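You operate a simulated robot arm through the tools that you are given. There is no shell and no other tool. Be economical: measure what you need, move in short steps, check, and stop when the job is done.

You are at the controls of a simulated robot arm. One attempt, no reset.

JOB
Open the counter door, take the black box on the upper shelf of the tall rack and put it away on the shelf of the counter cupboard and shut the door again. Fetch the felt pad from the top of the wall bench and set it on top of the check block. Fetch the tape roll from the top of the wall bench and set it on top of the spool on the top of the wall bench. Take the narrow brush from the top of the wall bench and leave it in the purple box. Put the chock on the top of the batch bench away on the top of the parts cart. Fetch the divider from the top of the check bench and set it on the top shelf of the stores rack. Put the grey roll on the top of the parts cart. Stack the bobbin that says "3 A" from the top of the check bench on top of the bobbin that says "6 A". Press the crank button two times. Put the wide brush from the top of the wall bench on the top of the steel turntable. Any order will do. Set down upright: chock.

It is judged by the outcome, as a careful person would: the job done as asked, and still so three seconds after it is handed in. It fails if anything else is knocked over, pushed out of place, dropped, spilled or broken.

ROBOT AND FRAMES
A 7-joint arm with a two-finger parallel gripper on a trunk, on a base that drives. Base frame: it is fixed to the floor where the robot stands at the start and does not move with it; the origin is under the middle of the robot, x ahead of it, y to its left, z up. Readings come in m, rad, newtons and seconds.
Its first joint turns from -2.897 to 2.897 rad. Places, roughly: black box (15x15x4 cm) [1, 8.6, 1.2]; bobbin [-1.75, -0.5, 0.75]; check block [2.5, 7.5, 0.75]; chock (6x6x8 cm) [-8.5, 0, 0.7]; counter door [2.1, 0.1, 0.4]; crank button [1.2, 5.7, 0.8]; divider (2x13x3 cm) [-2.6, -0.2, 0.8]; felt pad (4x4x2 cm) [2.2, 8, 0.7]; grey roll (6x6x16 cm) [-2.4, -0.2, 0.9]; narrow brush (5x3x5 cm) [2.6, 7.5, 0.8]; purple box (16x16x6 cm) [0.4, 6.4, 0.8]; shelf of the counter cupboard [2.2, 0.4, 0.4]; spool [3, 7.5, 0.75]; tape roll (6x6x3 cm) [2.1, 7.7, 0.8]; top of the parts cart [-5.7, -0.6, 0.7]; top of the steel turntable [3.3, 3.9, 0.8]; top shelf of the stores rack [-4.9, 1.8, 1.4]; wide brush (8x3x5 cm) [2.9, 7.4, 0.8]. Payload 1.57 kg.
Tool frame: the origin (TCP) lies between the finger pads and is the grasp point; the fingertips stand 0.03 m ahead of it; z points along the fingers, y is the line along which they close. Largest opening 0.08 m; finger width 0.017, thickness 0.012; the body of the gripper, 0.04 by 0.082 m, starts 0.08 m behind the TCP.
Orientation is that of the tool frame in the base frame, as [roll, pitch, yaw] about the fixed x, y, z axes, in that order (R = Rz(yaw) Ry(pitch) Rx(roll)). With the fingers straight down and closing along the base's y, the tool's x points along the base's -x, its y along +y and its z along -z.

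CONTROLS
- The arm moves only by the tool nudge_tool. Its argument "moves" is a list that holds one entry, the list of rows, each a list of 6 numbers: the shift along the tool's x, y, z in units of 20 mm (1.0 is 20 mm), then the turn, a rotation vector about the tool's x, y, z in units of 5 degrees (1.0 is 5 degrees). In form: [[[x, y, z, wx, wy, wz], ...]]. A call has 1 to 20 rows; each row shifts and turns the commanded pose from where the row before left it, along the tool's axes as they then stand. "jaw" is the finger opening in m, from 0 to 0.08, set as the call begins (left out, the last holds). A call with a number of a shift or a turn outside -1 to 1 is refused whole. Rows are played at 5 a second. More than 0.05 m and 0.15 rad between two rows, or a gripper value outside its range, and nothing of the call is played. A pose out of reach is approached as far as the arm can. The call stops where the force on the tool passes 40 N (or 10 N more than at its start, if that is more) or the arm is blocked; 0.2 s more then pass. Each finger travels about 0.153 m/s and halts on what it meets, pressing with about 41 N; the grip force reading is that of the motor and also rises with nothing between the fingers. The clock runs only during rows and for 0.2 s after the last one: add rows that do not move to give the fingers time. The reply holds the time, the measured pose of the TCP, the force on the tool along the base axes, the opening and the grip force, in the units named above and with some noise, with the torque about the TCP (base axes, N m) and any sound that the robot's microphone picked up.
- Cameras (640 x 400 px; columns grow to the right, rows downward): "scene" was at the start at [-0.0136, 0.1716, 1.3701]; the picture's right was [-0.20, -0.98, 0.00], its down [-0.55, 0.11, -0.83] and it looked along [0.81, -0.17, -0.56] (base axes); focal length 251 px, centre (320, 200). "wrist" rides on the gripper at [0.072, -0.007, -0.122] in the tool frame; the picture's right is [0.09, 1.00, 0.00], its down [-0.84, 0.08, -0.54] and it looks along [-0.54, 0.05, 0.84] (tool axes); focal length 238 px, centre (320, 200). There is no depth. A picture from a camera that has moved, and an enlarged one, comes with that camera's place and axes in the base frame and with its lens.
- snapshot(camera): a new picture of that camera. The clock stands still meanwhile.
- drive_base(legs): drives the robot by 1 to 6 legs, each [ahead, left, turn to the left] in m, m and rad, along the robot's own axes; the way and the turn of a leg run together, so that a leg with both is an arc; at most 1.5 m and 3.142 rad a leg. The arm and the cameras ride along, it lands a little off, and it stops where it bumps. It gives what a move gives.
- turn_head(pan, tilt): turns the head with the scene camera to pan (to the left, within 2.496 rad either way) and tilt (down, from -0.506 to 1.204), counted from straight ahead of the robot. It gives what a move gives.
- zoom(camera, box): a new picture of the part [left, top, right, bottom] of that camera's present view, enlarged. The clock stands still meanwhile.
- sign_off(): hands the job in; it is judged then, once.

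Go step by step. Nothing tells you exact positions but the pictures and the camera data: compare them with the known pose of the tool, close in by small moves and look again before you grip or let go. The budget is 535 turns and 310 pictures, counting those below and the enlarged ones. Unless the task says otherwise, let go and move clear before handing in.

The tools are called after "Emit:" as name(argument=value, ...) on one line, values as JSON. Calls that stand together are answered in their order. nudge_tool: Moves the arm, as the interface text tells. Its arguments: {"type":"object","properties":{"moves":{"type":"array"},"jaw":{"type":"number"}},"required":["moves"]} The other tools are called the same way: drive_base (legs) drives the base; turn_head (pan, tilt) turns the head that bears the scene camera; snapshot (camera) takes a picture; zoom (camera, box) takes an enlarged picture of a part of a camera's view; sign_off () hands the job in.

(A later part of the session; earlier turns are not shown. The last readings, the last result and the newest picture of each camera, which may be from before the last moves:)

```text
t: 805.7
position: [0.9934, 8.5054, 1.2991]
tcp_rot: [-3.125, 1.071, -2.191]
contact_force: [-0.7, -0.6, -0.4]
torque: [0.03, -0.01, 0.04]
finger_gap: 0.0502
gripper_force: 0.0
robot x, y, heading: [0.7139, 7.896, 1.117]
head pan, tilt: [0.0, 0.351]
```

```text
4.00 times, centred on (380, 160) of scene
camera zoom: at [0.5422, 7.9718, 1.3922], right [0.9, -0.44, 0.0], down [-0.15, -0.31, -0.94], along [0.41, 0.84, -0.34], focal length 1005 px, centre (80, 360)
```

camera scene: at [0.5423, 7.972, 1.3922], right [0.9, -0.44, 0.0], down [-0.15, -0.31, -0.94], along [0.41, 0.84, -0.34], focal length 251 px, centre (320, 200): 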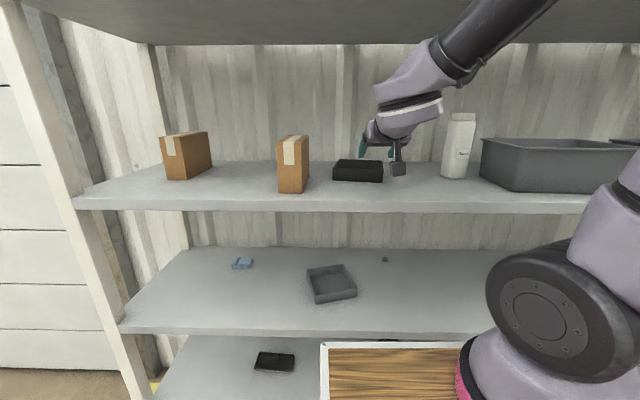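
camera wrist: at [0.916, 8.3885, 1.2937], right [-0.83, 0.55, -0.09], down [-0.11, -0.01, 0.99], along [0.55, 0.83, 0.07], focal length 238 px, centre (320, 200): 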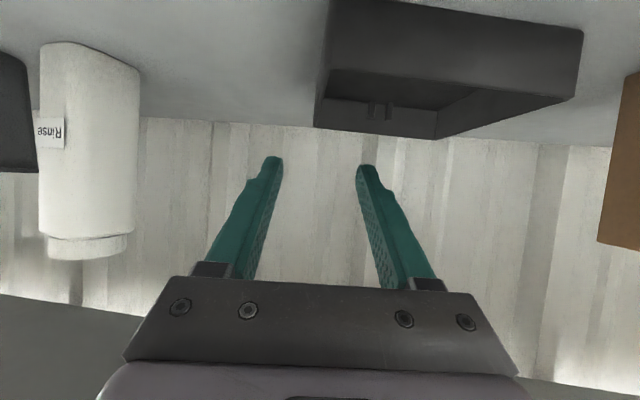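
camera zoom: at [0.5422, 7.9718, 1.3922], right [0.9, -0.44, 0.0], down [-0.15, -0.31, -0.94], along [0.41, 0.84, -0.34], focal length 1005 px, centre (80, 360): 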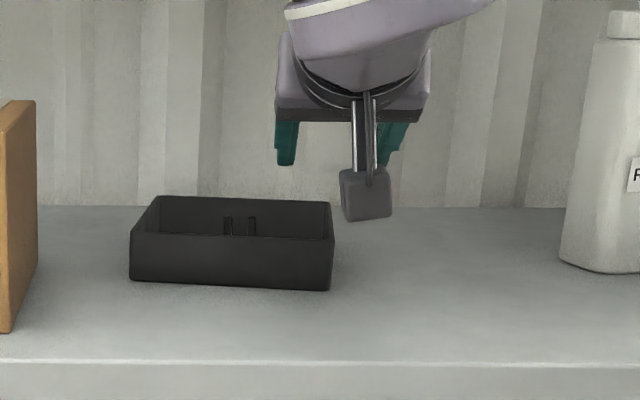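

Emit:
nudge_tool(moves=[[[-0.46, -0.08, 0.85, 0, 0, 0], [-0.46, -0.08, 0.85, 0, 0, 0], [-0.46, -0.08, 0.85, 0, 0, 0], [0.88, 0, 0.48, 0, 0, 0], [0.6, 0, 0.33, 0, 0, 0]]])

Emit:
snapshot(camera="wrist")

Emit:
zoom(camera="scene", box=[300, 110, 460, 210])

```text
t: 806.9
position: [1.0325, 8.5501, 1.2651]
tcp_rot: [-3.126, 1.069, -2.192]
contact_force: [0.0, 0.0, 1.2]
torque: [-0.01, 0.01, 0.02]
finger_gap: 0.0501
gripper_force: 0.2
robot x, y, heading: [0.7139, 7.8962, 1.114]
head pan, tilt: [0.0, 0.351]
```

```text
88 pictures are left
camera wrist: at [0.955, 8.4325, 1.2598], right [-0.83, 0.56, -0.09], down [-0.11, -0.01, 0.99], along [0.55, 0.83, 0.07], focal length 238 px, centre (320, 200)
```

wrist: 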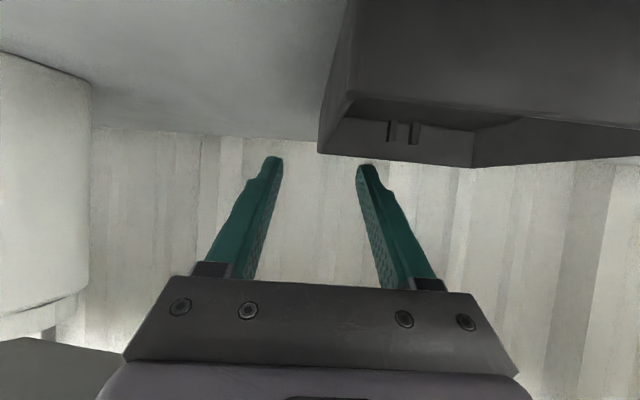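

```text
4.00 times, centred on (380, 160) of scene
camera zoom: at [0.5423, 7.9719, 1.3922], right [0.9, -0.44, 0.0], down [-0.15, -0.31, -0.94], along [0.41, 0.84, -0.34], focal length 1005 px, centre (80, 360)
```

zoom: 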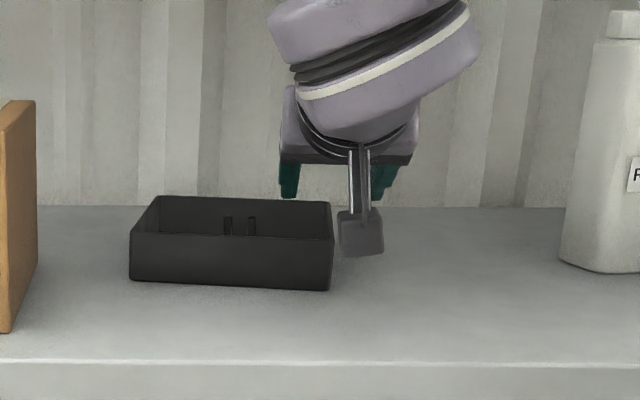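

Emit:
nudge_tool(moves=[[[0.57, 0.2, 0.31, 0, 0, 0], [0.57, 0, 0.31, 0, 0, 0], [0.44, 0, 0.24, 0, 0, 0]]])

Emit:
snapshot(camera="wrist")

Emit:
zoom(camera="scene", box=[320, 130, 420, 200])

```text
t: 807.7
position: [1.0285, 8.5535, 1.228]
tcp_rot: [-3.125, 1.07, -2.193]
contact_force: [-0.2, -0.4, 0.4]
torque: [0.0, -0.06, -0.02]
finger_gap: 0.0503
gripper_force: 0.0
robot x, y, heading: [0.7181, 7.8946, 1.116]
head pan, tilt: [0.0, 0.351]
```

```text
86 pictures are left
camera wrist: at [0.9514, 8.4348, 1.2233], right [-0.83, 0.56, -0.09], down [-0.11, -0.01, 0.99], along [0.55, 0.83, 0.07], focal length 238 px, centre (320, 200)
```

wrist: 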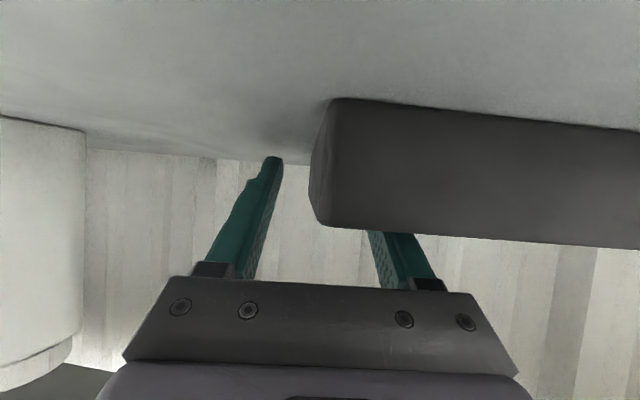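

```text
5.71 times, centred on (370, 165) of scene
camera zoom: at [0.5423, 7.9719, 1.3922], right [0.9, -0.44, 0.0], down [-0.15, -0.31, -0.94], along [0.41, 0.84, -0.34], focal length 1436 px, centre (34, 400)
```

zoom: 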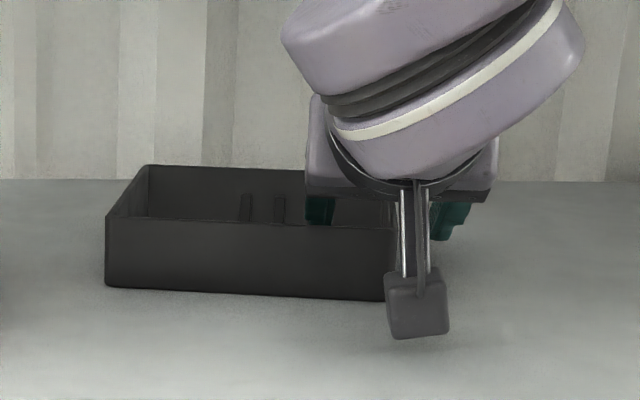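

One finger is inside the box, one outside its right wall. I close.

Emit:
nudge_tool(moves=[[[0, 0, 0, 0, 0, 0], [0, 0, 0, 0, 0, 0], [0, 0, 0, 0, 0, 0], [0, 0, 0, 0, 0, 0]]], jaw=0.0)

Emit:
nudge_tool(moves=[[[-0.22, 0, -0.12, 0, 0, 0], [-0.22, 0, -0.12, 0, 0, 0], [-0.22, 0, -0.12, 0, 0, 0], [-0.22, 0, -0.12, 0, 0, 0], [-0.22, 0, -0.12, 0, 0, 0]]])

Emit:
zoom(camera="scene", box=[300, 110, 460, 210])

Emit:
snapshot(camera="wrist")

```text
t: 808.7
position: [1.03, 8.5527, 1.2283]
tcp_rot: [-3.124, 1.07, -2.193]
contact_force: [0.4, 1.1, 0.3]
torque: [-0.02, 0.13, -0.06]
finger_gap: 0.0036
gripper_force: 24.5
robot x, y, heading: [0.7152, 7.8956, 1.119]
head pan, tilt: [0.0, 0.351]
```

```text
t: 809.9
position: [1.0284, 8.5543, 1.2532]
tcp_rot: [-3.123, 1.07, -2.19]
contact_force: [0.1, 0.1, -0.5]
torque: [-0.05, -0.06, -0.02]
finger_gap: 0.0036
gripper_force: 24.4
robot x, y, heading: [0.7126, 7.8941, 1.114]
head pan, tilt: [0.0, 0.351]
```

```text
4.00 times, centred on (380, 160) of scene
camera zoom: at [0.5424, 7.9721, 1.3922], right [0.9, -0.44, 0.0], down [-0.15, -0.31, -0.94], along [0.41, 0.84, -0.34], focal length 1005 px, centre (80, 360)
```

zoom: 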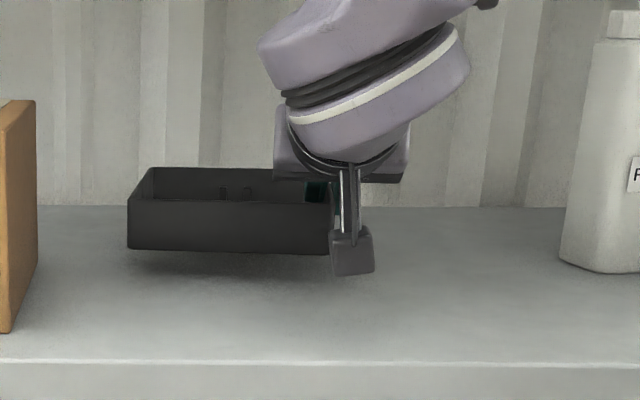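

```text
83 pictures are left
camera wrist: at [0.9515, 8.435, 1.2483], right [-0.83, 0.55, -0.09], down [-0.11, -0.01, 0.99], along [0.55, 0.83, 0.07], focal length 238 px, centre (320, 200)
```

wrist: 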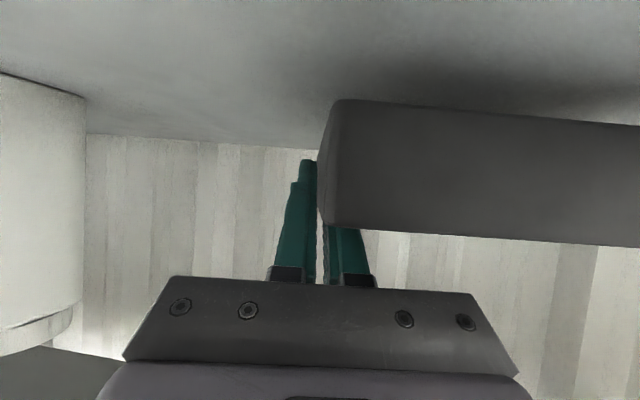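

Lifted, level. I raise a bit more and back the base straight out of the rack.

Emit:
nudge_tool(moves=[[[-0.44, 0, -0.24, 0, 0, 0], [-0.44, 0, -0.24, 0, 0, 0], [-0.44, 0, -0.24, 0, 0, 0], [-0.44, 0, -0.24, 0, 0, 0]]])

Emit:
drive_base(legs=[[-0.5, 0, 0]])

Emit:
snapshot(camera="scene")

```text
t: 810.9
position: [1.0286, 8.5522, 1.2945]
tcp_rot: [-3.124, 1.071, -2.191]
contact_force: [0.0, -0.4, -1.0]
torque: [-0.03, -0.04, -0.02]
finger_gap: 0.0037
gripper_force: 24.1
robot x, y, heading: [0.7204, 7.8961, 1.119]
head pan, tilt: [0.0, 0.351]
```

```text
t: 813.9
position: [0.8059, 8.1006, 1.2941]
tcp_rot: [-3.125, 1.07, -2.192]
contact_force: [-0.1, 0.3, -0.8]
torque: [-0.06, -0.05, 0.01]
finger_gap: 0.0038
gripper_force: 24.8
robot x, y, heading: [0.497, 7.442, 1.115]
head pan, tilt: [0.0, 0.351]
```

```text
82 pictures are left
camera scene: at [0.3201, 7.5186, 1.3922], right [0.9, -0.44, 0.0], down [-0.15, -0.31, -0.94], along [0.41, 0.84, -0.34], focal length 251 px, centre (320, 200)
```

scene: 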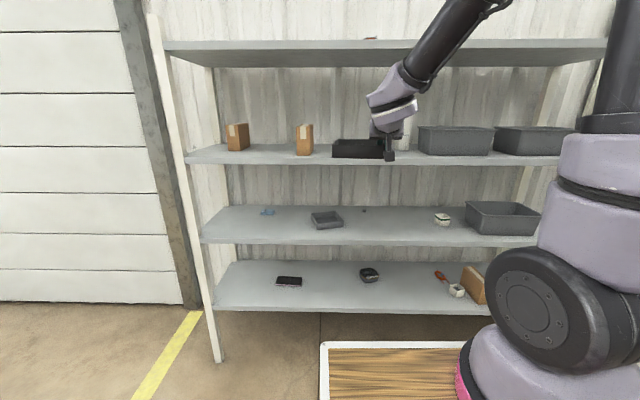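

Box held securely. I take the lane along the wall bench to the right, then back down toward the counter, keeping my heading.

Emit:
drive_base(legs=[[0, -1.1, -0.012], [0, -1.0, 0], [0, -0.99, 0]])

Emit:
drive_base(legs=[[-1.0, 0, 0], [-0.85, 0, 0], [-0.45, 0, 0], [0, 1.16, 0]])

Emit:
snapshot(camera="scene")

```text
t: 829.0
position: [3.5646, 6.7084, 1.2935]
tcp_rot: [-3.124, 1.071, -2.206]
contact_force: [0.1, -0.3, -0.8]
torque: [-0.04, -0.07, 0.02]
finger_gap: 0.0032
gripper_force: 24.7
robot x, y, heading: [3.2453, 6.0559, 1.102]
head pan, tilt: [0.0, 0.351]
```

```text
t: 846.0
position: [1.4887, 5.1993, 1.2933]
tcp_rot: [-3.124, 1.07, -2.199]
contact_force: [0.8, 0.6, -1.5]
torque: [-0.05, -0.09, -0.04]
finger_gap: 0.0037
gripper_force: 24.3
robot x, y, heading: [1.17, 4.545, 1.111]
head pan, tilt: [0.0, 0.351]
```

```text
81 pictures are left
camera scene: at [0.997, 4.6218, 1.3922], right [0.89, -0.45, 0.0], down [-0.15, -0.31, -0.94], along [0.42, 0.84, -0.34], focal length 251 px, centre (320, 200)
```

scene: 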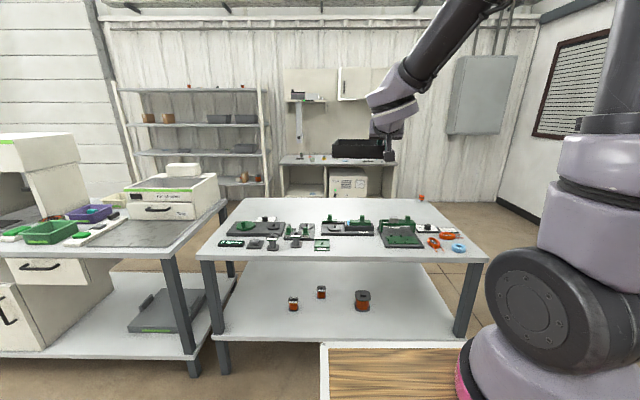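

Emit:
drive_base(legs=[[0, 0, 0.33], [-1.3, 0, 0], [-1.3, 0, 0], [-1.3, 0, 0], [-1.3, 0, 0], [-0.7, 0, 0]])

Emit:
turn_head(pan=-0.9, tilt=0.5)

Emit:
snapshot(camera="scene")

```text
t: 875.4
position: [0.4386, -0.5597, 1.2928]
tcp_rot: [-3.124, 1.071, -1.872]
contact_force: [-0.2, 0.3, -1.7]
torque: [-0.01, -0.07, 0.02]
finger_gap: 0.0034
gripper_force: 24.5
robot x, y, heading: [0.3494, -1.2812, 1.44]
head pan, tilt: [0.0, 0.351]
```

```text
t: 876.6
position: [0.4375, -0.56, 1.2941]
tcp_rot: [-3.125, 1.07, -1.871]
contact_force: [-0.7, 0.0, -0.2]
torque: [-0.02, -0.07, 0.01]
finger_gap: 0.0034
gripper_force: 24.4
robot x, y, heading: [0.3503, -1.2835, 1.439]
head pan, tilt: [-0.901, 0.499]
```

```text
80 pictures are left
camera scene: at [0.2256, -1.31, 1.3785], right [0.51, -0.86, 0.0], down [-0.41, -0.24, -0.88], along [0.75, 0.45, -0.48], focal length 251 px, centre (320, 200)
```

scene: 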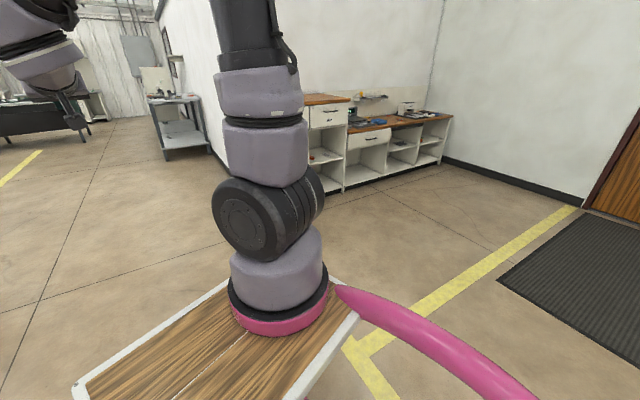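

Now back at the counter. I square up to the cupboard at about 1.05 m out.

Emit:
drive_base(legs=[[0, 0, -0.292], [0, -1.157, 0], [0.9, 0, 0]])

Emit:
turn_head(pan=0.1, tilt=0.6)

Emit:
snapshot(camera="scene")

```text
t: 887.8
position: [2.0572, -0.261, 1.2929]
tcp_rot: [-3.126, 1.07, -2.153]
contact_force: [-0.5, -0.6, -1.2]
torque: [-0.04, -0.09, -0.02]
finger_gap: 0.0036
gripper_force: 24.6
robot x, y, heading: [1.7727, -0.9281, 1.161]
head pan, tilt: [-0.901, 0.499]
```

```text
t: 889.0
position: [2.0575, -0.2615, 1.2938]
tcp_rot: [-3.124, 1.07, -2.152]
contact_force: [0.0, -0.7, -1.0]
torque: [-0.02, -0.04, -0.03]
finger_gap: 0.0035
gripper_force: 24.5
robot x, y, heading: [1.7731, -0.9306, 1.158]
head pan, tilt: [0.099, 0.6]
```

```text
79 pictures are left
camera scene: at [1.5852, -0.8627, 1.3694], right [0.95, -0.31, 0.0], down [-0.18, -0.54, -0.83], along [0.26, 0.78, -0.56], focal length 251 px, centre (320, 200)
```

scene: 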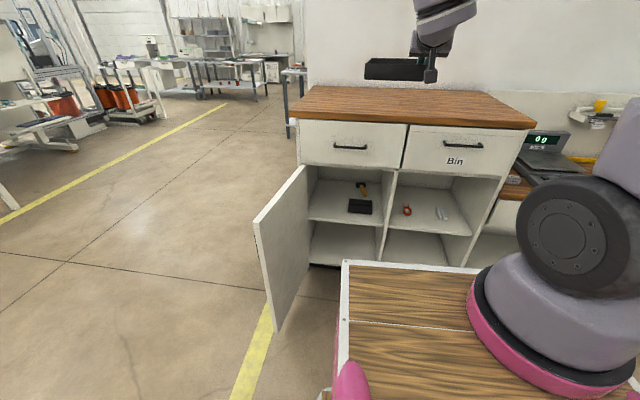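

I align the tool with the cupboard, shift left, and lower in front of the opening.

Emit:
nudge_tool(moves=[[[0, 0, 0, -0.79, 0, -0.43], [0, 0, 0, -0.79, 0, -0.43], [0, 0.99, 0, 0, 0, 0], [0, 0.99, 0, 0, 0, 0], [0, 0.99, 0, 0, 0, 0], [0, 0.99, 0, 0, 0, 0], [0, 0.99, 0, 0, 0, 0], [0, 0.99, 0, 0, 0, 0], [0, 0.99, 0, 0, 0, 0], [0, 0.99, 0, 0, 0, 0], [0, 0.99, 0, 0, 0, 0]]])

Emit:
nudge_tool(moves=[[[0.98, 0, 0.626, 0, 0, 0], [0.98, 0, 0.626, 0, 0, 0], [0.98, 0, 0.626, 0, 0, 0], [0.98, 0, 0.626, 0, 0, 0], [0.98, 0, 0.626, 0, 0, 0], [0.98, 0, 0.626, 0, 0, 0], [0.98, 0, 0.626, 0, 0, 0], [0.98, 0, 0.626, 0, 0, 0], [0.98, 0, 0.626, 0, 0, 0], [0.98, 0, 0.626, 0, 0, 0], [0.98, 0, 0.626, 0, 0, 0], [0.98, 0, 0.626, 0, 0, 0], [0.98, 0, 0.626, 0, 0, 0], [0.98, 0, 0.626, 0, 0, 0], [0.98, 0, 0.626, 0, 0, 0], [0.98, 0, 0.626, 0, 0, 0]]])

Emit:
snapshot(camera="scene")

```text
t: 891.4
position: [1.8955, -0.1864, 1.2921]
tcp_rot: [-3.126, 1.069, -1.997]
contact_force: [0.4, 0.7, -0.4]
torque: [-0.05, -0.02, 0.0]
finger_gap: 0.0036
gripper_force: 24.3
robot x, y, heading: [1.7717, -0.933, 1.155]
head pan, tilt: [0.099, 0.6]
```

```text
t: 894.8
position: [1.9096, -0.1657, 0.9205]
tcp_rot: [-3.126, 1.069, -1.997]
contact_force: [0.1, -0.3, -0.7]
torque: [-0.05, -0.04, -0.01]
finger_gap: 0.0038
gripper_force: 24.4
robot x, y, heading: [1.7705, -0.9333, 1.154]
head pan, tilt: [0.099, 0.6]
```

```text
78 pictures are left
camera scene: at [1.5851, -0.8629, 1.3694], right [0.95, -0.31, 0.0], down [-0.18, -0.54, -0.83], along [0.26, 0.78, -0.56], focal length 251 px, centre (320, 200)
```

scene: 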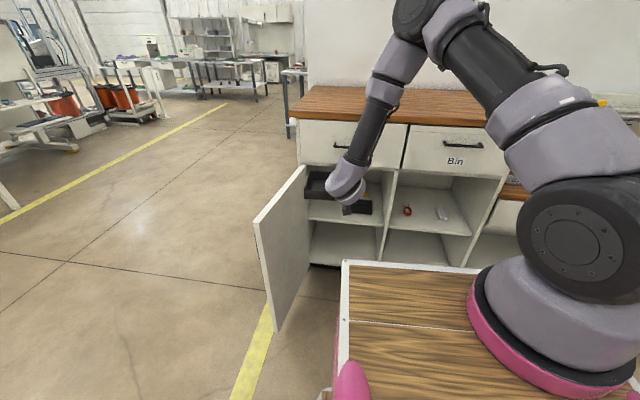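

Emit:
nudge_tool(moves=[[[0.98, 0, 0.6, 0, 0, 0], [0.98, 0, 0.6, 0, 0, 0], [0.98, 0, 0.6, 0, 0, 0], [0.98, 0, 0.6, 0, 0, 0], [0.98, 0, 0.6, 0, 0, 0], [0.98, 0, 0.6, 0, 0, 0], [0.98, 0, 0.6, 0, 0, 0], [0.98, 0, 0.6, 0, 0, 0], [0.98, 0, 0.6, 0, 0, 0], [0.98, 0, 0.6, 0, 0, 0], [0.98, 0, 0.6, 0, 0, 0], [0.98, 0, 0.6, 0, 0, 0], [0.98, 0, 0.6, 0, 0, 0], [0.98, 0, 0.6, 0, 0, 0], [0.98, 0, 0.6, 0, 0, 0], [0.98, 0, 0.6, 0, 0, 0]]])

Emit:
snapshot(camera="scene")

Emit:
snapshot(camera="wrist")

```text
t: 898.2
position: [1.9204, -0.1493, 0.5539]
tcp_rot: [-3.126, 1.071, -1.996]
contact_force: [0.3, -1.0, -1.8]
torque: [-0.04, -0.1, 0.02]
finger_gap: 0.0037
gripper_force: 24.9
robot x, y, heading: [1.7737, -0.9349, 1.155]
head pan, tilt: [0.099, 0.6]
```

```text
77 pictures are left
camera scene: at [1.5851, -0.8627, 1.3694], right [0.95, -0.31, 0.0], down [-0.18, -0.54, -0.83], along [0.26, 0.78, -0.56], focal length 251 px, centre (320, 200)
```

scene: 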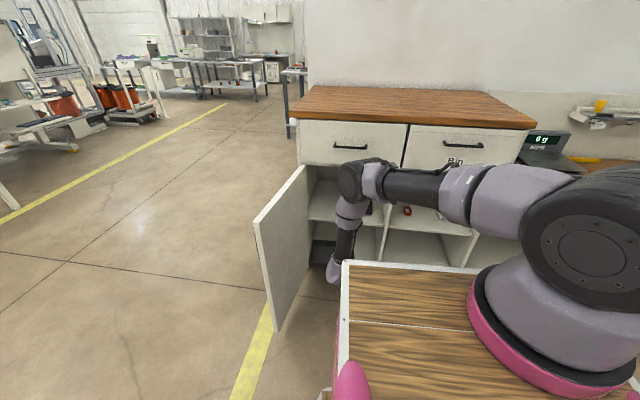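

```text
76 pictures are left
camera wrist: at [1.8671, -0.2804, 0.5486], right [-0.92, 0.38, -0.09], down [-0.11, -0.03, 0.99], along [0.38, 0.92, 0.07], focal length 238 px, centre (320, 200)
```

wrist: 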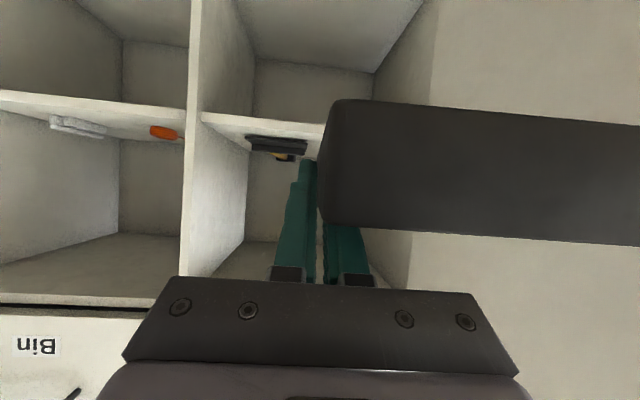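

Lined up: box clears the pad on the right and the left wall. I shift 2 cm left and drive in slowly.

Emit:
nudge_tool(moves=[[[0, 0.9, 0, 0, 0, 0]]])

Emit:
drive_base(legs=[[0.18, 0, 0]])

Emit:
snapshot(camera="wrist")

Emit:
turn_head(pan=0.1, tilt=0.75)

Emit:
snapshot(camera="scene")

```text
t: 898.6
position: [1.9045, -0.1428, 0.5529]
tcp_rot: [-3.128, 1.067, -1.996]
contact_force: [0.0, 0.6, -0.8]
torque: [-0.02, -0.05, -0.01]
finger_gap: 0.0036
gripper_force: 24.5
robot x, y, heading: [1.772, -0.9327, 1.155]
head pan, tilt: [0.099, 0.6]
```

```text
t: 900.1
position: [1.9761, 0.0228, 0.5536]
tcp_rot: [-3.124, 1.066, -1.995]
contact_force: [-1.1, -0.4, -1.2]
torque: [-0.01, -0.05, 0.01]
finger_gap: 0.0033
gripper_force: 24.4
robot x, y, heading: [1.844, -0.7678, 1.157]
head pan, tilt: [0.099, 0.6]
```

```text
75 pictures are left
camera wrist: at [1.9238, -0.1084, 0.5487], right [-0.92, 0.38, -0.09], down [-0.11, -0.03, 0.99], along [0.38, 0.92, 0.07], focal length 238 px, centre (320, 200)
```

wrist: 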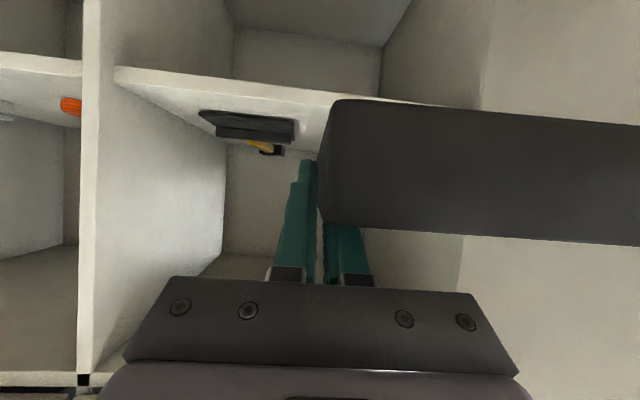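

```text
t: 900.9
position: [1.9778, 0.0219, 0.5535]
tcp_rot: [-3.127, 1.069, -1.995]
contact_force: [-0.8, -0.2, -0.9]
torque: [0.0, -0.08, -0.01]
finger_gap: 0.0037
gripper_force: 24.3
robot x, y, heading: [1.8435, -0.7651, 1.156]
head pan, tilt: [0.099, 0.75]
```

```text
74 pictures are left
camera scene: at [1.6565, -0.7026, 1.3566], right [0.95, -0.31, 0.0], down [-0.21, -0.65, -0.73], along [0.23, 0.7, -0.68], focal length 251 px, centre (320, 200)
```

scene: 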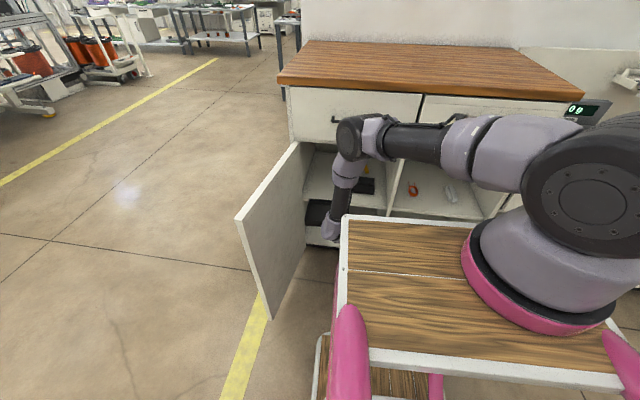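

The elbow would come near the counter edge if I only drove in, so I extend the arm forward by 0.14 first.

Emit:
nudge_tool(moves=[[[-0.48, 0, 0.877, 0, 0, 0], [-0.48, 0, 0.877, 0, 0, 0], [-0.48, 0, 0.877, 0, 0, 0], [-0.48, 0, 0.877, 0, 0, 0], [-0.48, 0, 0.877, 0, 0, 0], [-0.48, 0, 0.877, 0, 0, 0], [-0.48, 0, 0.877, 0, 0, 0]]])

Emit:
snapshot(camera="scene")

Emit:
snapshot(camera="wrist")

```text
t: 902.5
position: [2.0355, 0.1485, 0.5538]
tcp_rot: [-3.127, 1.068, -1.994]
contact_force: [-0.2, 0.6, -0.9]
torque: [-0.05, -0.1, -0.01]
finger_gap: 0.0037
gripper_force: 24.6
robot x, y, heading: [1.8467, -0.7665, 1.153]
head pan, tilt: [0.099, 0.75]
```

```text
73 pictures are left
camera scene: at [1.6564, -0.7026, 1.3565], right [0.95, -0.31, 0.0], down [-0.21, -0.65, -0.73], along [0.23, 0.69, -0.68], focal length 251 px, centre (320, 200)
```

scene: 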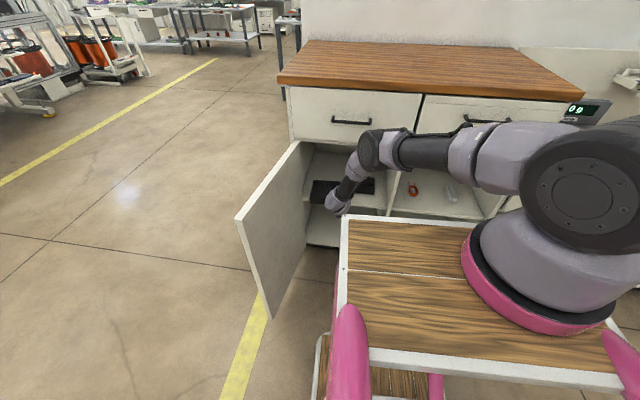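

```text
72 pictures are left
camera wrist: at [1.9834, 0.0183, 0.5487], right [-0.92, 0.38, -0.09], down [-0.11, -0.03, 0.99], along [0.38, 0.92, 0.07], focal length 238 px, centre (320, 200)
```

wrist: 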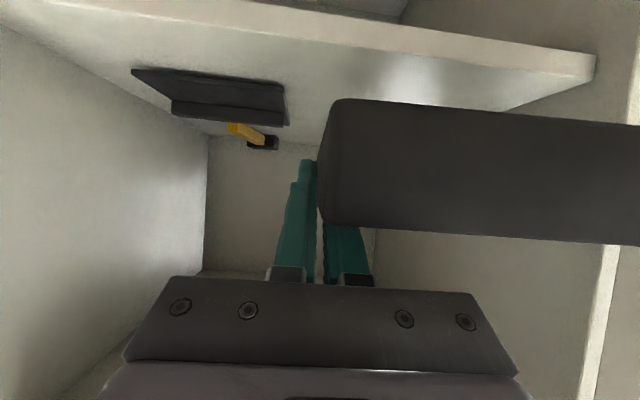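

Emit:
nudge_tool(moves=[[[0, -0.35, 0, 0, 0, 0]]])

Emit:
drive_base(legs=[[0.08, 0, 0]])

Emit:
snapshot(camera="wrist")

Emit:
zoom(camera="scene", box=[280, 120, 420, 240])

```text
t: 902.9
position: [2.0439, 0.1475, 0.5549]
tcp_rot: [-3.126, 1.067, -1.994]
contact_force: [0.4, -1.2, -1.4]
torque: [-0.01, -0.06, 0.01]
finger_gap: 0.0039
gripper_force: 24.5
robot x, y, heading: [1.846, -0.7645, 1.154]
head pan, tilt: [0.099, 0.75]
```

```text
t: 903.9
position: [2.0765, 0.2185, 0.5545]
tcp_rot: [-3.125, 1.067, -1.997]
contact_force: [0.3, 0.3, -1.2]
torque: [-0.03, -0.07, -0.01]
finger_gap: 0.0037
gripper_force: 24.8
robot x, y, heading: [1.8773, -0.693, 1.152]
head pan, tilt: [0.099, 0.75]
```

```text
71 pictures are left
camera wrist: at [2.0235, 0.0888, 0.5486], right [-0.92, 0.38, -0.09], down [-0.11, -0.03, 0.99], along [0.38, 0.92, 0.07], focal length 238 px, centre (320, 200)
```

wrist: 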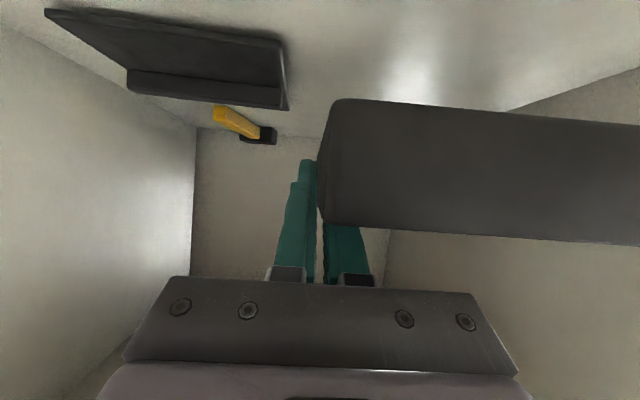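

```text
3.33 times, centred on (350, 180) of scene
camera zoom: at [1.6892, -0.6286, 1.3565], right [0.95, -0.31, 0.0], down [-0.21, -0.65, -0.73], along [0.23, 0.69, -0.68], focal length 838 px, centre (220, 267)
```

zoom: 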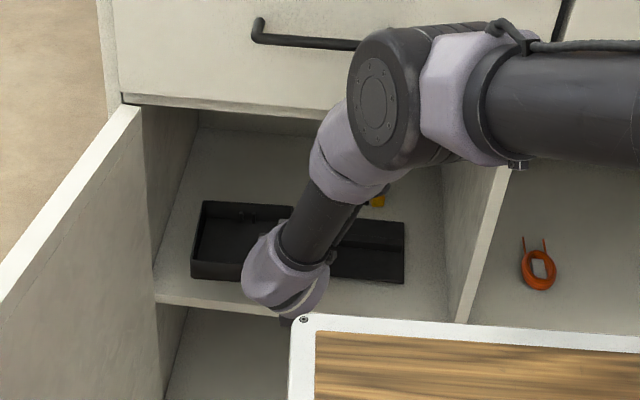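

The box is over the shelf, clear on both sides. I lower gently until it touches.

Emit:
nudge_tool(moves=[[[0.44, 0, 0.24, 0, 0, 0], [0.44, 0, 0.24, 0, 0, 0], [0.22, 0, 0.12, 0, 0, 0], [0.22, 0, 0.12, 0, 0, 0]]])

Emit:
nudge_tool(moves=[[[0.13, 0, 0.07, 0, 0, 0], [0.13, 0, 0.07, 0, 0, 0], [0.13, 0, 0.07, 0, 0, 0]]])

Emit:
snapshot(camera="wrist")

```text
t: 904.9
position: [2.0781, 0.2212, 0.5238]
tcp_rot: [-3.126, 1.068, -1.998]
contact_force: [0.0, -1.9, -2.3]
torque: [0.02, -0.08, -0.04]
finger_gap: 0.0036
gripper_force: 24.2
robot x, y, heading: [1.874, -0.69, 1.158]
head pan, tilt: [0.099, 0.75]
```

```text
t: 905.7
position: [2.0769, 0.2207, 0.515]
tcp_rot: [-3.125, 1.069, -1.996]
contact_force: [0.3, -0.6, -1.2]
torque: [-0.05, -0.06, -0.02]
finger_gap: 0.0035
gripper_force: 24.3
robot x, y, heading: [1.8756, -0.6933, 1.155]
head pan, tilt: [0.099, 0.75]
```

```text
69 pictures are left
camera wrist: at [2.0239, 0.0883, 0.5104], right [-0.92, 0.38, -0.09], down [-0.11, -0.03, 0.99], along [0.38, 0.92, 0.07], focal length 238 px, centre (320, 200)
```

wrist: 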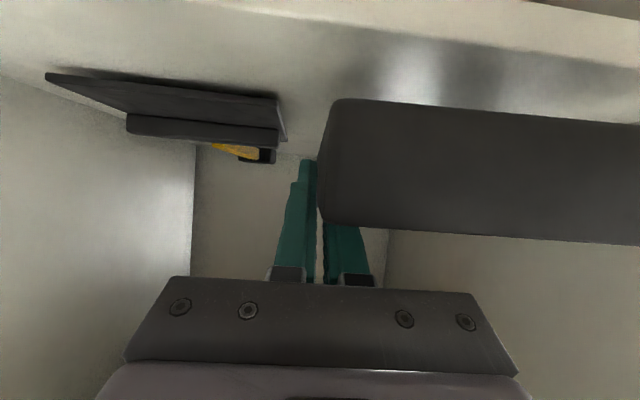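

Emit:
nudge_tool(moves=[[[0.13, 0, 0.07, 0, 0, 0], [0.13, 0, 0.07, 0, 0, 0], [0.13, 0, 0.07, 0, 0, 0], [0.13, 0, 0.07, 0, 0, 0]]])

Emit:
nudge_tool(moves=[[[0.13, 0, 0.07, 0, 0, 0], [0.13, 0, 0.07, 0, 0, 0]]])

Emit:
snapshot(camera="wrist")

```text
t: 906.7
position: [2.0773, 0.2185, 0.5149]
tcp_rot: [-3.126, 1.067, -1.997]
contact_force: [0.2, -0.5, -2.2]
torque: [-0.03, -0.06, -0.01]
finger_gap: 0.0038
gripper_force: 24.3
out of reach, approached as far as the arm can: row 1, 2, 4
robot x, y, heading: [1.88, -0.6929, 1.155]
head pan, tilt: [0.099, 0.75]
```

```text
t: 907.3
position: [2.0773, 0.219, 0.5166]
tcp_rot: [-3.126, 1.068, -1.997]
contact_force: [0.1, -1.1, -1.2]
torque: [-0.02, -0.13, 0.0]
finger_gap: 0.0036
gripper_force: 24.5
out of reach, approached as far as the arm can: row 2
robot x, y, heading: [1.8773, -0.6912, 1.153]
head pan, tilt: [0.099, 0.75]
```

```text
68 pictures are left
camera wrist: at [2.0238, 0.0883, 0.5104], right [-0.92, 0.38, -0.09], down [-0.11, -0.03, 0.99], along [0.38, 0.92, 0.07], focal length 238 px, centre (320, 200)
```

wrist: 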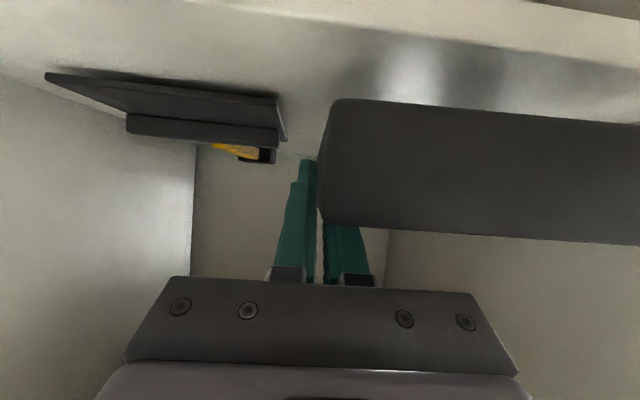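

The arm is at its reach limit. I drive the base 6 cm forward and pull the arm back 5 cm, then lower on.

Emit:
nudge_tool(moves=[[[-0.3, 0, -0.16, 0, 0, 0]]])

Emit:
drive_base(legs=[[0.06, 0, 0]])

Emit:
nudge_tool(moves=[[[0.4, 0, -0.73, 0, 0, 0], [0.4, 0, -0.73, 0, 0, 0], [0.4, 0, -0.73, 0, 0, 0]]])

Emit:
snapshot(camera="wrist")

```text
t: 907.7
position: [2.077, 0.2202, 0.5225]
tcp_rot: [-3.124, 1.07, -1.997]
contact_force: [0.0, 0.2, -0.9]
torque: [-0.05, -0.06, -0.01]
finger_gap: 0.0036
gripper_force: 24.4
robot x, y, heading: [1.8796, -0.6909, 1.159]
head pan, tilt: [0.099, 0.75]
```

```text
t: 908.7
position: [2.1009, 0.2753, 0.5218]
tcp_rot: [-3.125, 1.068, -1.996]
contact_force: [0.3, 0.3, -1.4]
torque: [-0.03, -0.04, 0.0]
finger_gap: 0.0038
gripper_force: 24.7
robot x, y, heading: [1.9033, -0.6372, 1.155]
head pan, tilt: [0.099, 0.75]
```

```text
t: 909.5
position: [2.0802, 0.2294, 0.5227]
tcp_rot: [-3.127, 1.069, -1.996]
contact_force: [0.2, -0.6, -0.3]
torque: [-0.04, -0.06, -0.02]
finger_gap: 0.0034
gripper_force: 25.0
robot x, y, heading: [1.9074, -0.6363, 1.149]
head pan, tilt: [0.099, 0.75]
```

```text
67 pictures are left
camera wrist: at [2.0268, 0.0981, 0.5172], right [-0.92, 0.38, -0.09], down [-0.11, -0.03, 0.99], along [0.38, 0.92, 0.07], focal length 238 px, centre (320, 200)
```

wrist: 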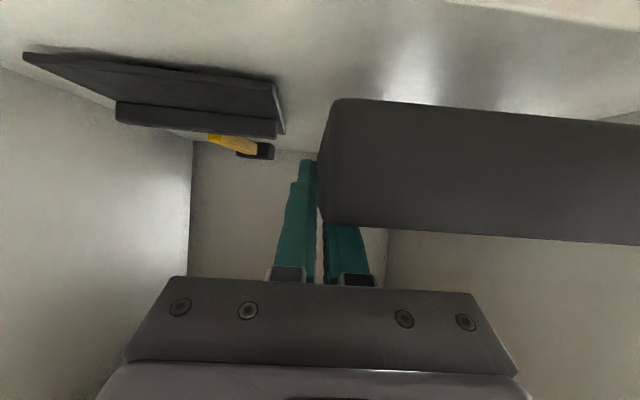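

Emit:
nudge_tool(moves=[[[0.22, 0, 0.12, 0, 0, 0], [0.22, 0, 0.12, 0, 0, 0], [0.13, 0, 0.07, 0, 0, 0], [0.13, 0, 0.07, 0, 0, 0], [0.13, 0, 0.07, 0, 0, 0]]])

Emit:
nudge_tool(moves=[[[0.13, 0, 0.07, 0, 0, 0], [0.13, 0, 0.07, 0, 0, 0], [0.13, 0, 0.07, 0, 0, 0]]])

Emit:
snapshot(camera="wrist")

```text
t: 910.7
position: [2.0805, 0.2289, 0.5027]
tcp_rot: [-3.125, 1.068, -1.997]
contact_force: [0.6, 0.2, -0.5]
torque: [-0.04, -0.08, 0.02]
finger_gap: 0.0036
gripper_force: 24.6
robot x, y, heading: [1.9061, -0.6356, 1.151]
head pan, tilt: [0.099, 0.75]
```

```text
t: 911.5
position: [2.0793, 0.2299, 0.4945]
tcp_rot: [-3.126, 1.067, -1.995]
contact_force: [0.6, 0.1, -1.9]
torque: [-0.03, -0.07, 0.01]
finger_gap: 0.0035
gripper_force: 24.4
robot x, y, heading: [1.9031, -0.6362, 1.158]
head pan, tilt: [0.099, 0.75]
```

```text
66 pictures are left
camera wrist: at [2.0269, 0.0984, 0.4895], right [-0.92, 0.38, -0.09], down [-0.11, -0.03, 0.99], along [0.38, 0.92, 0.07], focal length 238 px, centre (320, 200)
```

wrist: 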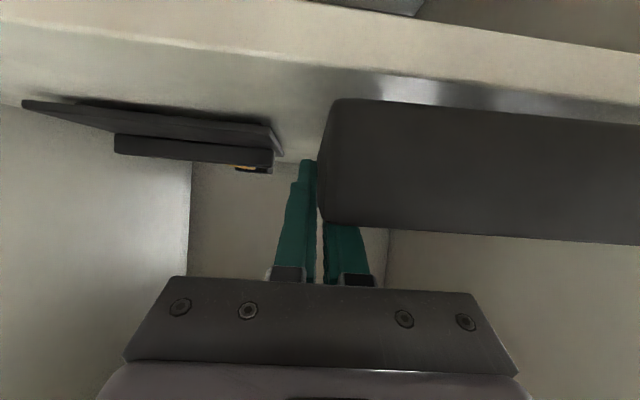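

Emit:
nudge_tool(moves=[[[0.13, 0, 0.07, 0, 0, 0], [0.13, 0, 0.07, 0, 0, 0]]])

Emit:
nudge_tool(moves=[[[0.13, 0, 0.07, 0, 0, 0], [0.13, 0, 0.07, 0, 0, 0]]])

Emit:
nudge_tool(moves=[[[0.13, 0, 0.07, 0, 0, 0], [0.13, 0, 0.07, 0, 0, 0]]])

Emit:
snapshot(camera="wrist")

```text
t: 912.1
position: [2.0798, 0.2285, 0.4903]
tcp_rot: [-3.126, 1.069, -1.998]
contact_force: [-0.1, 0.4, -1.4]
torque: [-0.03, -0.1, 0.01]
finger_gap: 0.0036
gripper_force: 24.1
out of reach, approached as far as the arm can: row 2
robot x, y, heading: [1.9026, -0.6362, 1.156]
head pan, tilt: [0.099, 0.75]
```

```text
t: 912.7
position: [2.0806, 0.2289, 0.4923]
tcp_rot: [-3.125, 1.069, -1.996]
contact_force: [-0.5, 0.0, 0.1]
torque: [-0.05, -0.05, -0.01]
finger_gap: 0.0034
gripper_force: 24.3
out of reach, approached as far as the arm can: row 2
robot x, y, heading: [1.899, -0.6371, 1.156]
head pan, tilt: [0.099, 0.75]
```

```text
t: 913.3
position: [2.0806, 0.2286, 0.4914]
tcp_rot: [-3.126, 1.068, -1.997]
contact_force: [0.1, 0.0, -1.1]
torque: [-0.03, -0.05, 0.02]
finger_gap: 0.0036
gripper_force: 24.5
out of reach, approached as far as the arm can: row 1
robot x, y, heading: [1.9004, -0.6359, 1.154]
head pan, tilt: [0.099, 0.75]
```

```text
65 pictures are left
camera wrist: at [2.027, 0.0981, 0.4868], right [-0.92, 0.38, -0.09], down [-0.11, -0.03, 0.99], along [0.38, 0.92, 0.07], focal length 238 px, centre (320, 200)
```

wrist: 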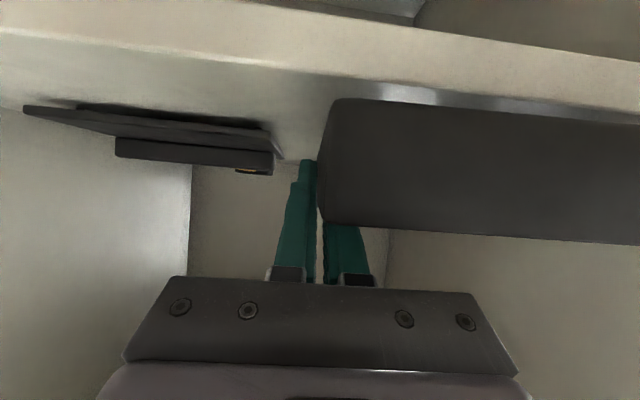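

Nearly touching. I gain a little more reach (base +4 cm, arm −4 cm) and lower the last millimetres.

Emit:
nudge_tool(moves=[[[-0.3, 0, -0.16, 0, 0, 0]]])

Emit:
drive_base(legs=[[0.045, 0, 0]])

Emit:
nudge_tool(moves=[[[0.4, 0, -0.73, 0, 0, 0], [0.4, 0, -0.73, 0, 0, 0], [0.2, 0, 0.11, 0, 0, 0]]])

Emit:
nudge_tool(moves=[[[0.13, 0, 0.07, 0, 0, 0], [0.13, 0, 0.07, 0, 0, 0]]])

Emit:
snapshot(camera="scene")

```text
t: 913.7
position: [2.0802, 0.229, 0.4964]
tcp_rot: [-3.124, 1.067, -1.995]
contact_force: [0.6, -0.3, -1.0]
torque: [-0.03, -0.06, -0.03]
finger_gap: 0.0034
gripper_force: 24.7
robot x, y, heading: [1.901, -0.6381, 1.158]
head pan, tilt: [0.099, 0.75]
```

```text
t: 914.6
position: [2.0986, 0.2695, 0.4952]
tcp_rot: [-3.127, 1.069, -1.997]
contact_force: [-0.5, 0.1, -1.1]
torque: [-0.05, -0.1, 0.01]
finger_gap: 0.0036
gripper_force: 24.2
robot x, y, heading: [1.9216, -0.5937, 1.153]
head pan, tilt: [0.099, 0.75]
```

```text
t: 915.4
position: [2.0845, 0.2408, 0.492]
tcp_rot: [-3.125, 1.07, -1.999]
contact_force: [0.4, -0.1, -0.7]
torque: [0.0, -0.09, 0.0]
finger_gap: 0.0038
gripper_force: 24.1
robot x, y, heading: [1.9249, -0.5903, 1.157]
head pan, tilt: [0.099, 0.75]
```

```text
t: 916.0
position: [2.0851, 0.2396, 0.4849]
tcp_rot: [-3.123, 1.067, -1.993]
contact_force: [-0.3, -0.1, -1.3]
torque: [-0.01, -0.1, 0.02]
finger_gap: 0.0038
gripper_force: 24.7
robot x, y, heading: [1.9218, -0.5934, 1.158]
head pan, tilt: [0.099, 0.75]
```

```text
64 pictures are left
camera scene: at [1.732, -0.532, 1.3565], right [0.95, -0.31, 0.0], down [-0.21, -0.65, -0.73], along [0.23, 0.69, -0.68], focal length 251 px, centre (320, 200)
```

scene: 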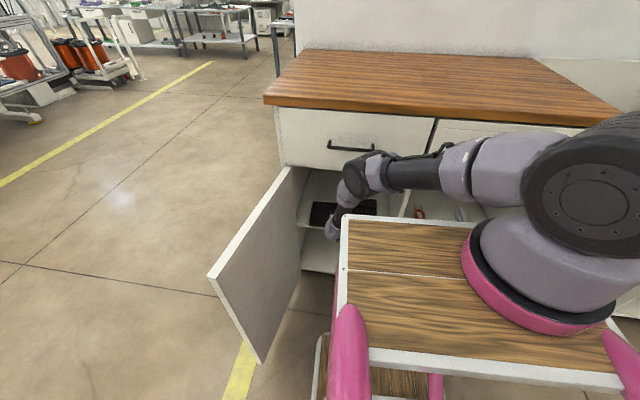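

Emit:
nudge_tool(moves=[[[0.13, 0, 0.07, 0, 0, 0], [0.13, 0, 0.07, 0, 0, 0]]])

Emit:
nudge_tool(moves=[[[0.13, 0, 0.07, 0, 0, 0], [0.13, 0, 0.07, 0, 0, 0]]])

Emit:
snapshot(camera="wrist")

```text
t: 916.6
position: [2.0829, 0.2403, 0.4802]
tcp_rot: [-3.125, 1.069, -1.997]
contact_force: [0.4, 0.2, 0.6]
torque: [0.02, 0.0, -0.02]
finger_gap: 0.0039
gripper_force: 24.6
robot x, y, heading: [1.9183, -0.5965, 1.157]
head pan, tilt: [0.099, 0.75]
```

```text
t: 917.2
position: [2.0843, 0.2406, 0.4805]
tcp_rot: [-3.124, 1.069, -1.997]
contact_force: [0.4, 0.3, 0.0]
torque: [0.04, -0.05, -0.01]
finger_gap: 0.0037
gripper_force: 24.5
out of reach, approached as far as the arm can: row 1, 2
robot x, y, heading: [1.9222, -0.596, 1.159]
head pan, tilt: [0.099, 0.75]
```

```text
63 pictures are left
camera wrist: at [2.0311, 0.1089, 0.4749], right [-0.92, 0.38, -0.09], down [-0.11, -0.03, 0.99], along [0.38, 0.92, 0.07], focal length 238 px, centre (320, 200)
```

wrist: 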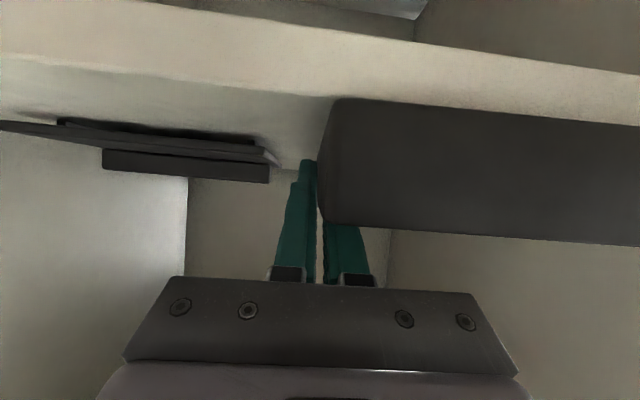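

The readings show the box weight has gone — it rests on the shelf. I open the fingers a little and check.

Emit:
nudge_tool(moves=[[[0, 0, 0, 0, 0, 0], [0, 0, 0, 0, 0, 0], [0, 0, 0, 0, 0, 0]]], jaw=0.03)

Emit:
snapshot(camera="wrist")

```text
t: 918.0
position: [2.0849, 0.2395, 0.4796]
tcp_rot: [-3.125, 1.068, -1.995]
contact_force: [0.8, 0.5, -0.6]
torque: [0.03, -0.03, 0.0]
finger_gap: 0.03
gripper_force: 0.1
robot x, y, heading: [1.9161, -0.5938, 1.154]
head pan, tilt: [0.099, 0.75]
```

```text
62 pictures are left
camera wrist: at [2.0311, 0.1089, 0.4749], right [-0.92, 0.38, -0.09], down [-0.11, -0.03, 0.99], along [0.38, 0.92, 0.07], focal length 238 px, centre (320, 200)
```

wrist: 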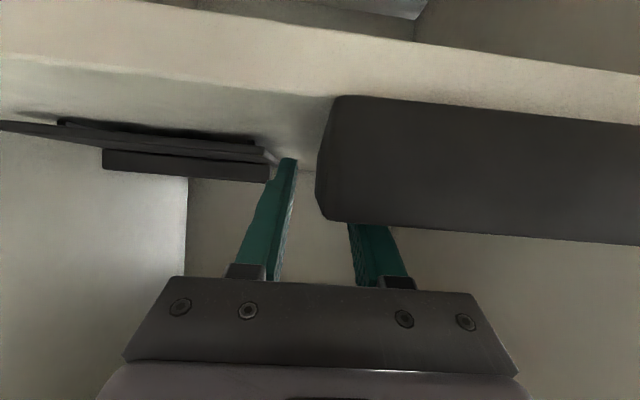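

Released and stable. I lift the fingers out of the box and back out.

Emit:
nudge_tool(moves=[[[-0.44, 0, -0.24, 0, 0, 0], [-0.66, 0, -0.36, 0, 0, 0], [-0.66, 0, -0.36, 0, 0, 0], [-0.66, 0, -0.36, 0, 0, 0], [-0.66, 0, -0.36, 0, 0, 0]]])

Emit:
snapshot(camera="wrist")

```text
t: 919.2
position: [2.0837, 0.2398, 0.5505]
tcp_rot: [-3.125, 1.068, -1.995]
contact_force: [0.4, 0.2, -0.2]
torque: [0.02, -0.01, 0.0]
finger_gap: 0.0303
gripper_force: 0.2
robot x, y, heading: [1.9224, -0.5987, 1.152]
head pan, tilt: [0.099, 0.75]
```

```text
61 pictures are left
camera wrist: at [2.0309, 0.1089, 0.5452], right [-0.92, 0.38, -0.09], down [-0.11, -0.03, 0.99], along [0.38, 0.92, 0.07], focal length 238 px, centre (320, 200)
```

wrist: 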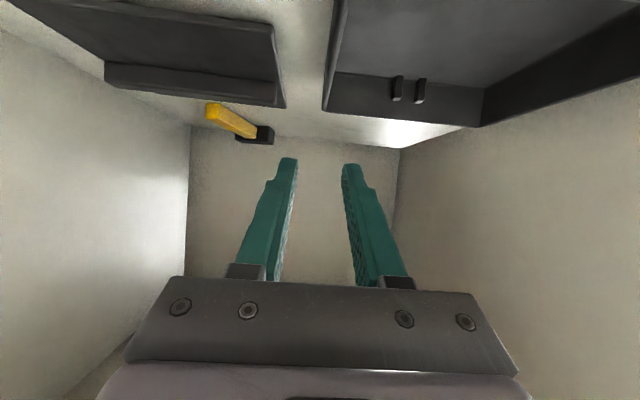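

Clear. I back out, then bring the closed fingers over to the outside of the door to push it shut.

Emit:
drive_base(legs=[[-0.34, 0, 0]])

Emit:
nudge_tool(moves=[[[-0.877, 0, -0.48, 0, 0, 0], [-0.877, 0, -0.48, 0, 0, 0], [-0.877, 0, -0.48, 0, 0, 0], [-0.877, 0, -0.48, 0, 0, 0], [-0.877, 0, -0.48, 0, 0, 0], [-0.877, 0, -0.48, 0, 0, 0], [-0.877, 0, -0.48, 0, 0, 0], [-0.877, 0, -0.48, 0, 0, 0], [-0.877, 0, -0.48, 0, 0, 0], [-0.877, 0, -0.48, 0, 0, 0], [-0.877, 0, -0.48, 0, 0, 0], [-0.877, 0, -0.48, 0, 0, 0], [-0.877, 0, -0.48, 0, 0, 0], [-0.877, 0, -0.48, 0, 0, 0], [-0.877, 0, -0.48, 0, 0, 0], [-0.877, 0, -0.48, 0, 0, 0], [-0.877, 0, -0.48, 0, 0, 0], [-0.877, 0, -0.48, 0, 0, 0]]], jaw=0.0)

Emit:
snapshot(camera="scene")

```text
t: 921.4
position: [1.9475, -0.0697, 0.5507]
tcp_rot: [-3.126, 1.067, -1.996]
contact_force: [-0.5, 0.4, -0.1]
torque: [0.03, 0.03, 0.01]
finger_gap: 0.0299
gripper_force: 0.0
robot x, y, heading: [1.7814, -0.9067, 1.151]
head pan, tilt: [0.099, 0.75]
```

```text
t: 925.2
position: [1.9439, -0.0683, 0.9091]
tcp_rot: [-3.126, 1.067, -1.997]
contact_force: [-0.2, -0.1, 0.2]
torque: [0.01, 0.01, -0.04]
finger_gap: 0.0
gripper_force: 21.3
robot x, y, heading: [1.7838, -0.9088, 1.152]
head pan, tilt: [0.099, 0.75]
```

```text
60 pictures are left
camera scene: at [1.5949, -0.8412, 1.3565], right [0.95, -0.31, 0.0], down [-0.21, -0.65, -0.73], along [0.23, 0.69, -0.68], focal length 251 px, centre (320, 200)
```

scene: 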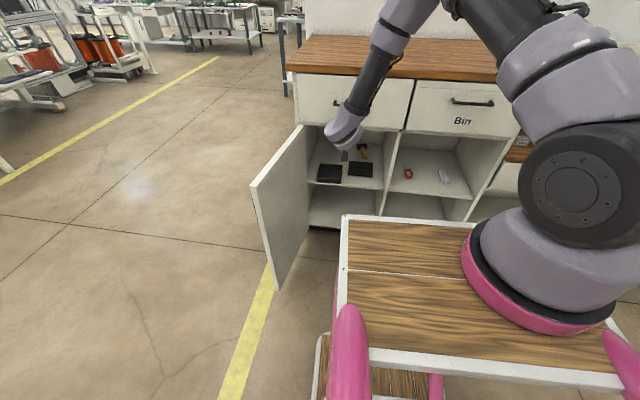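

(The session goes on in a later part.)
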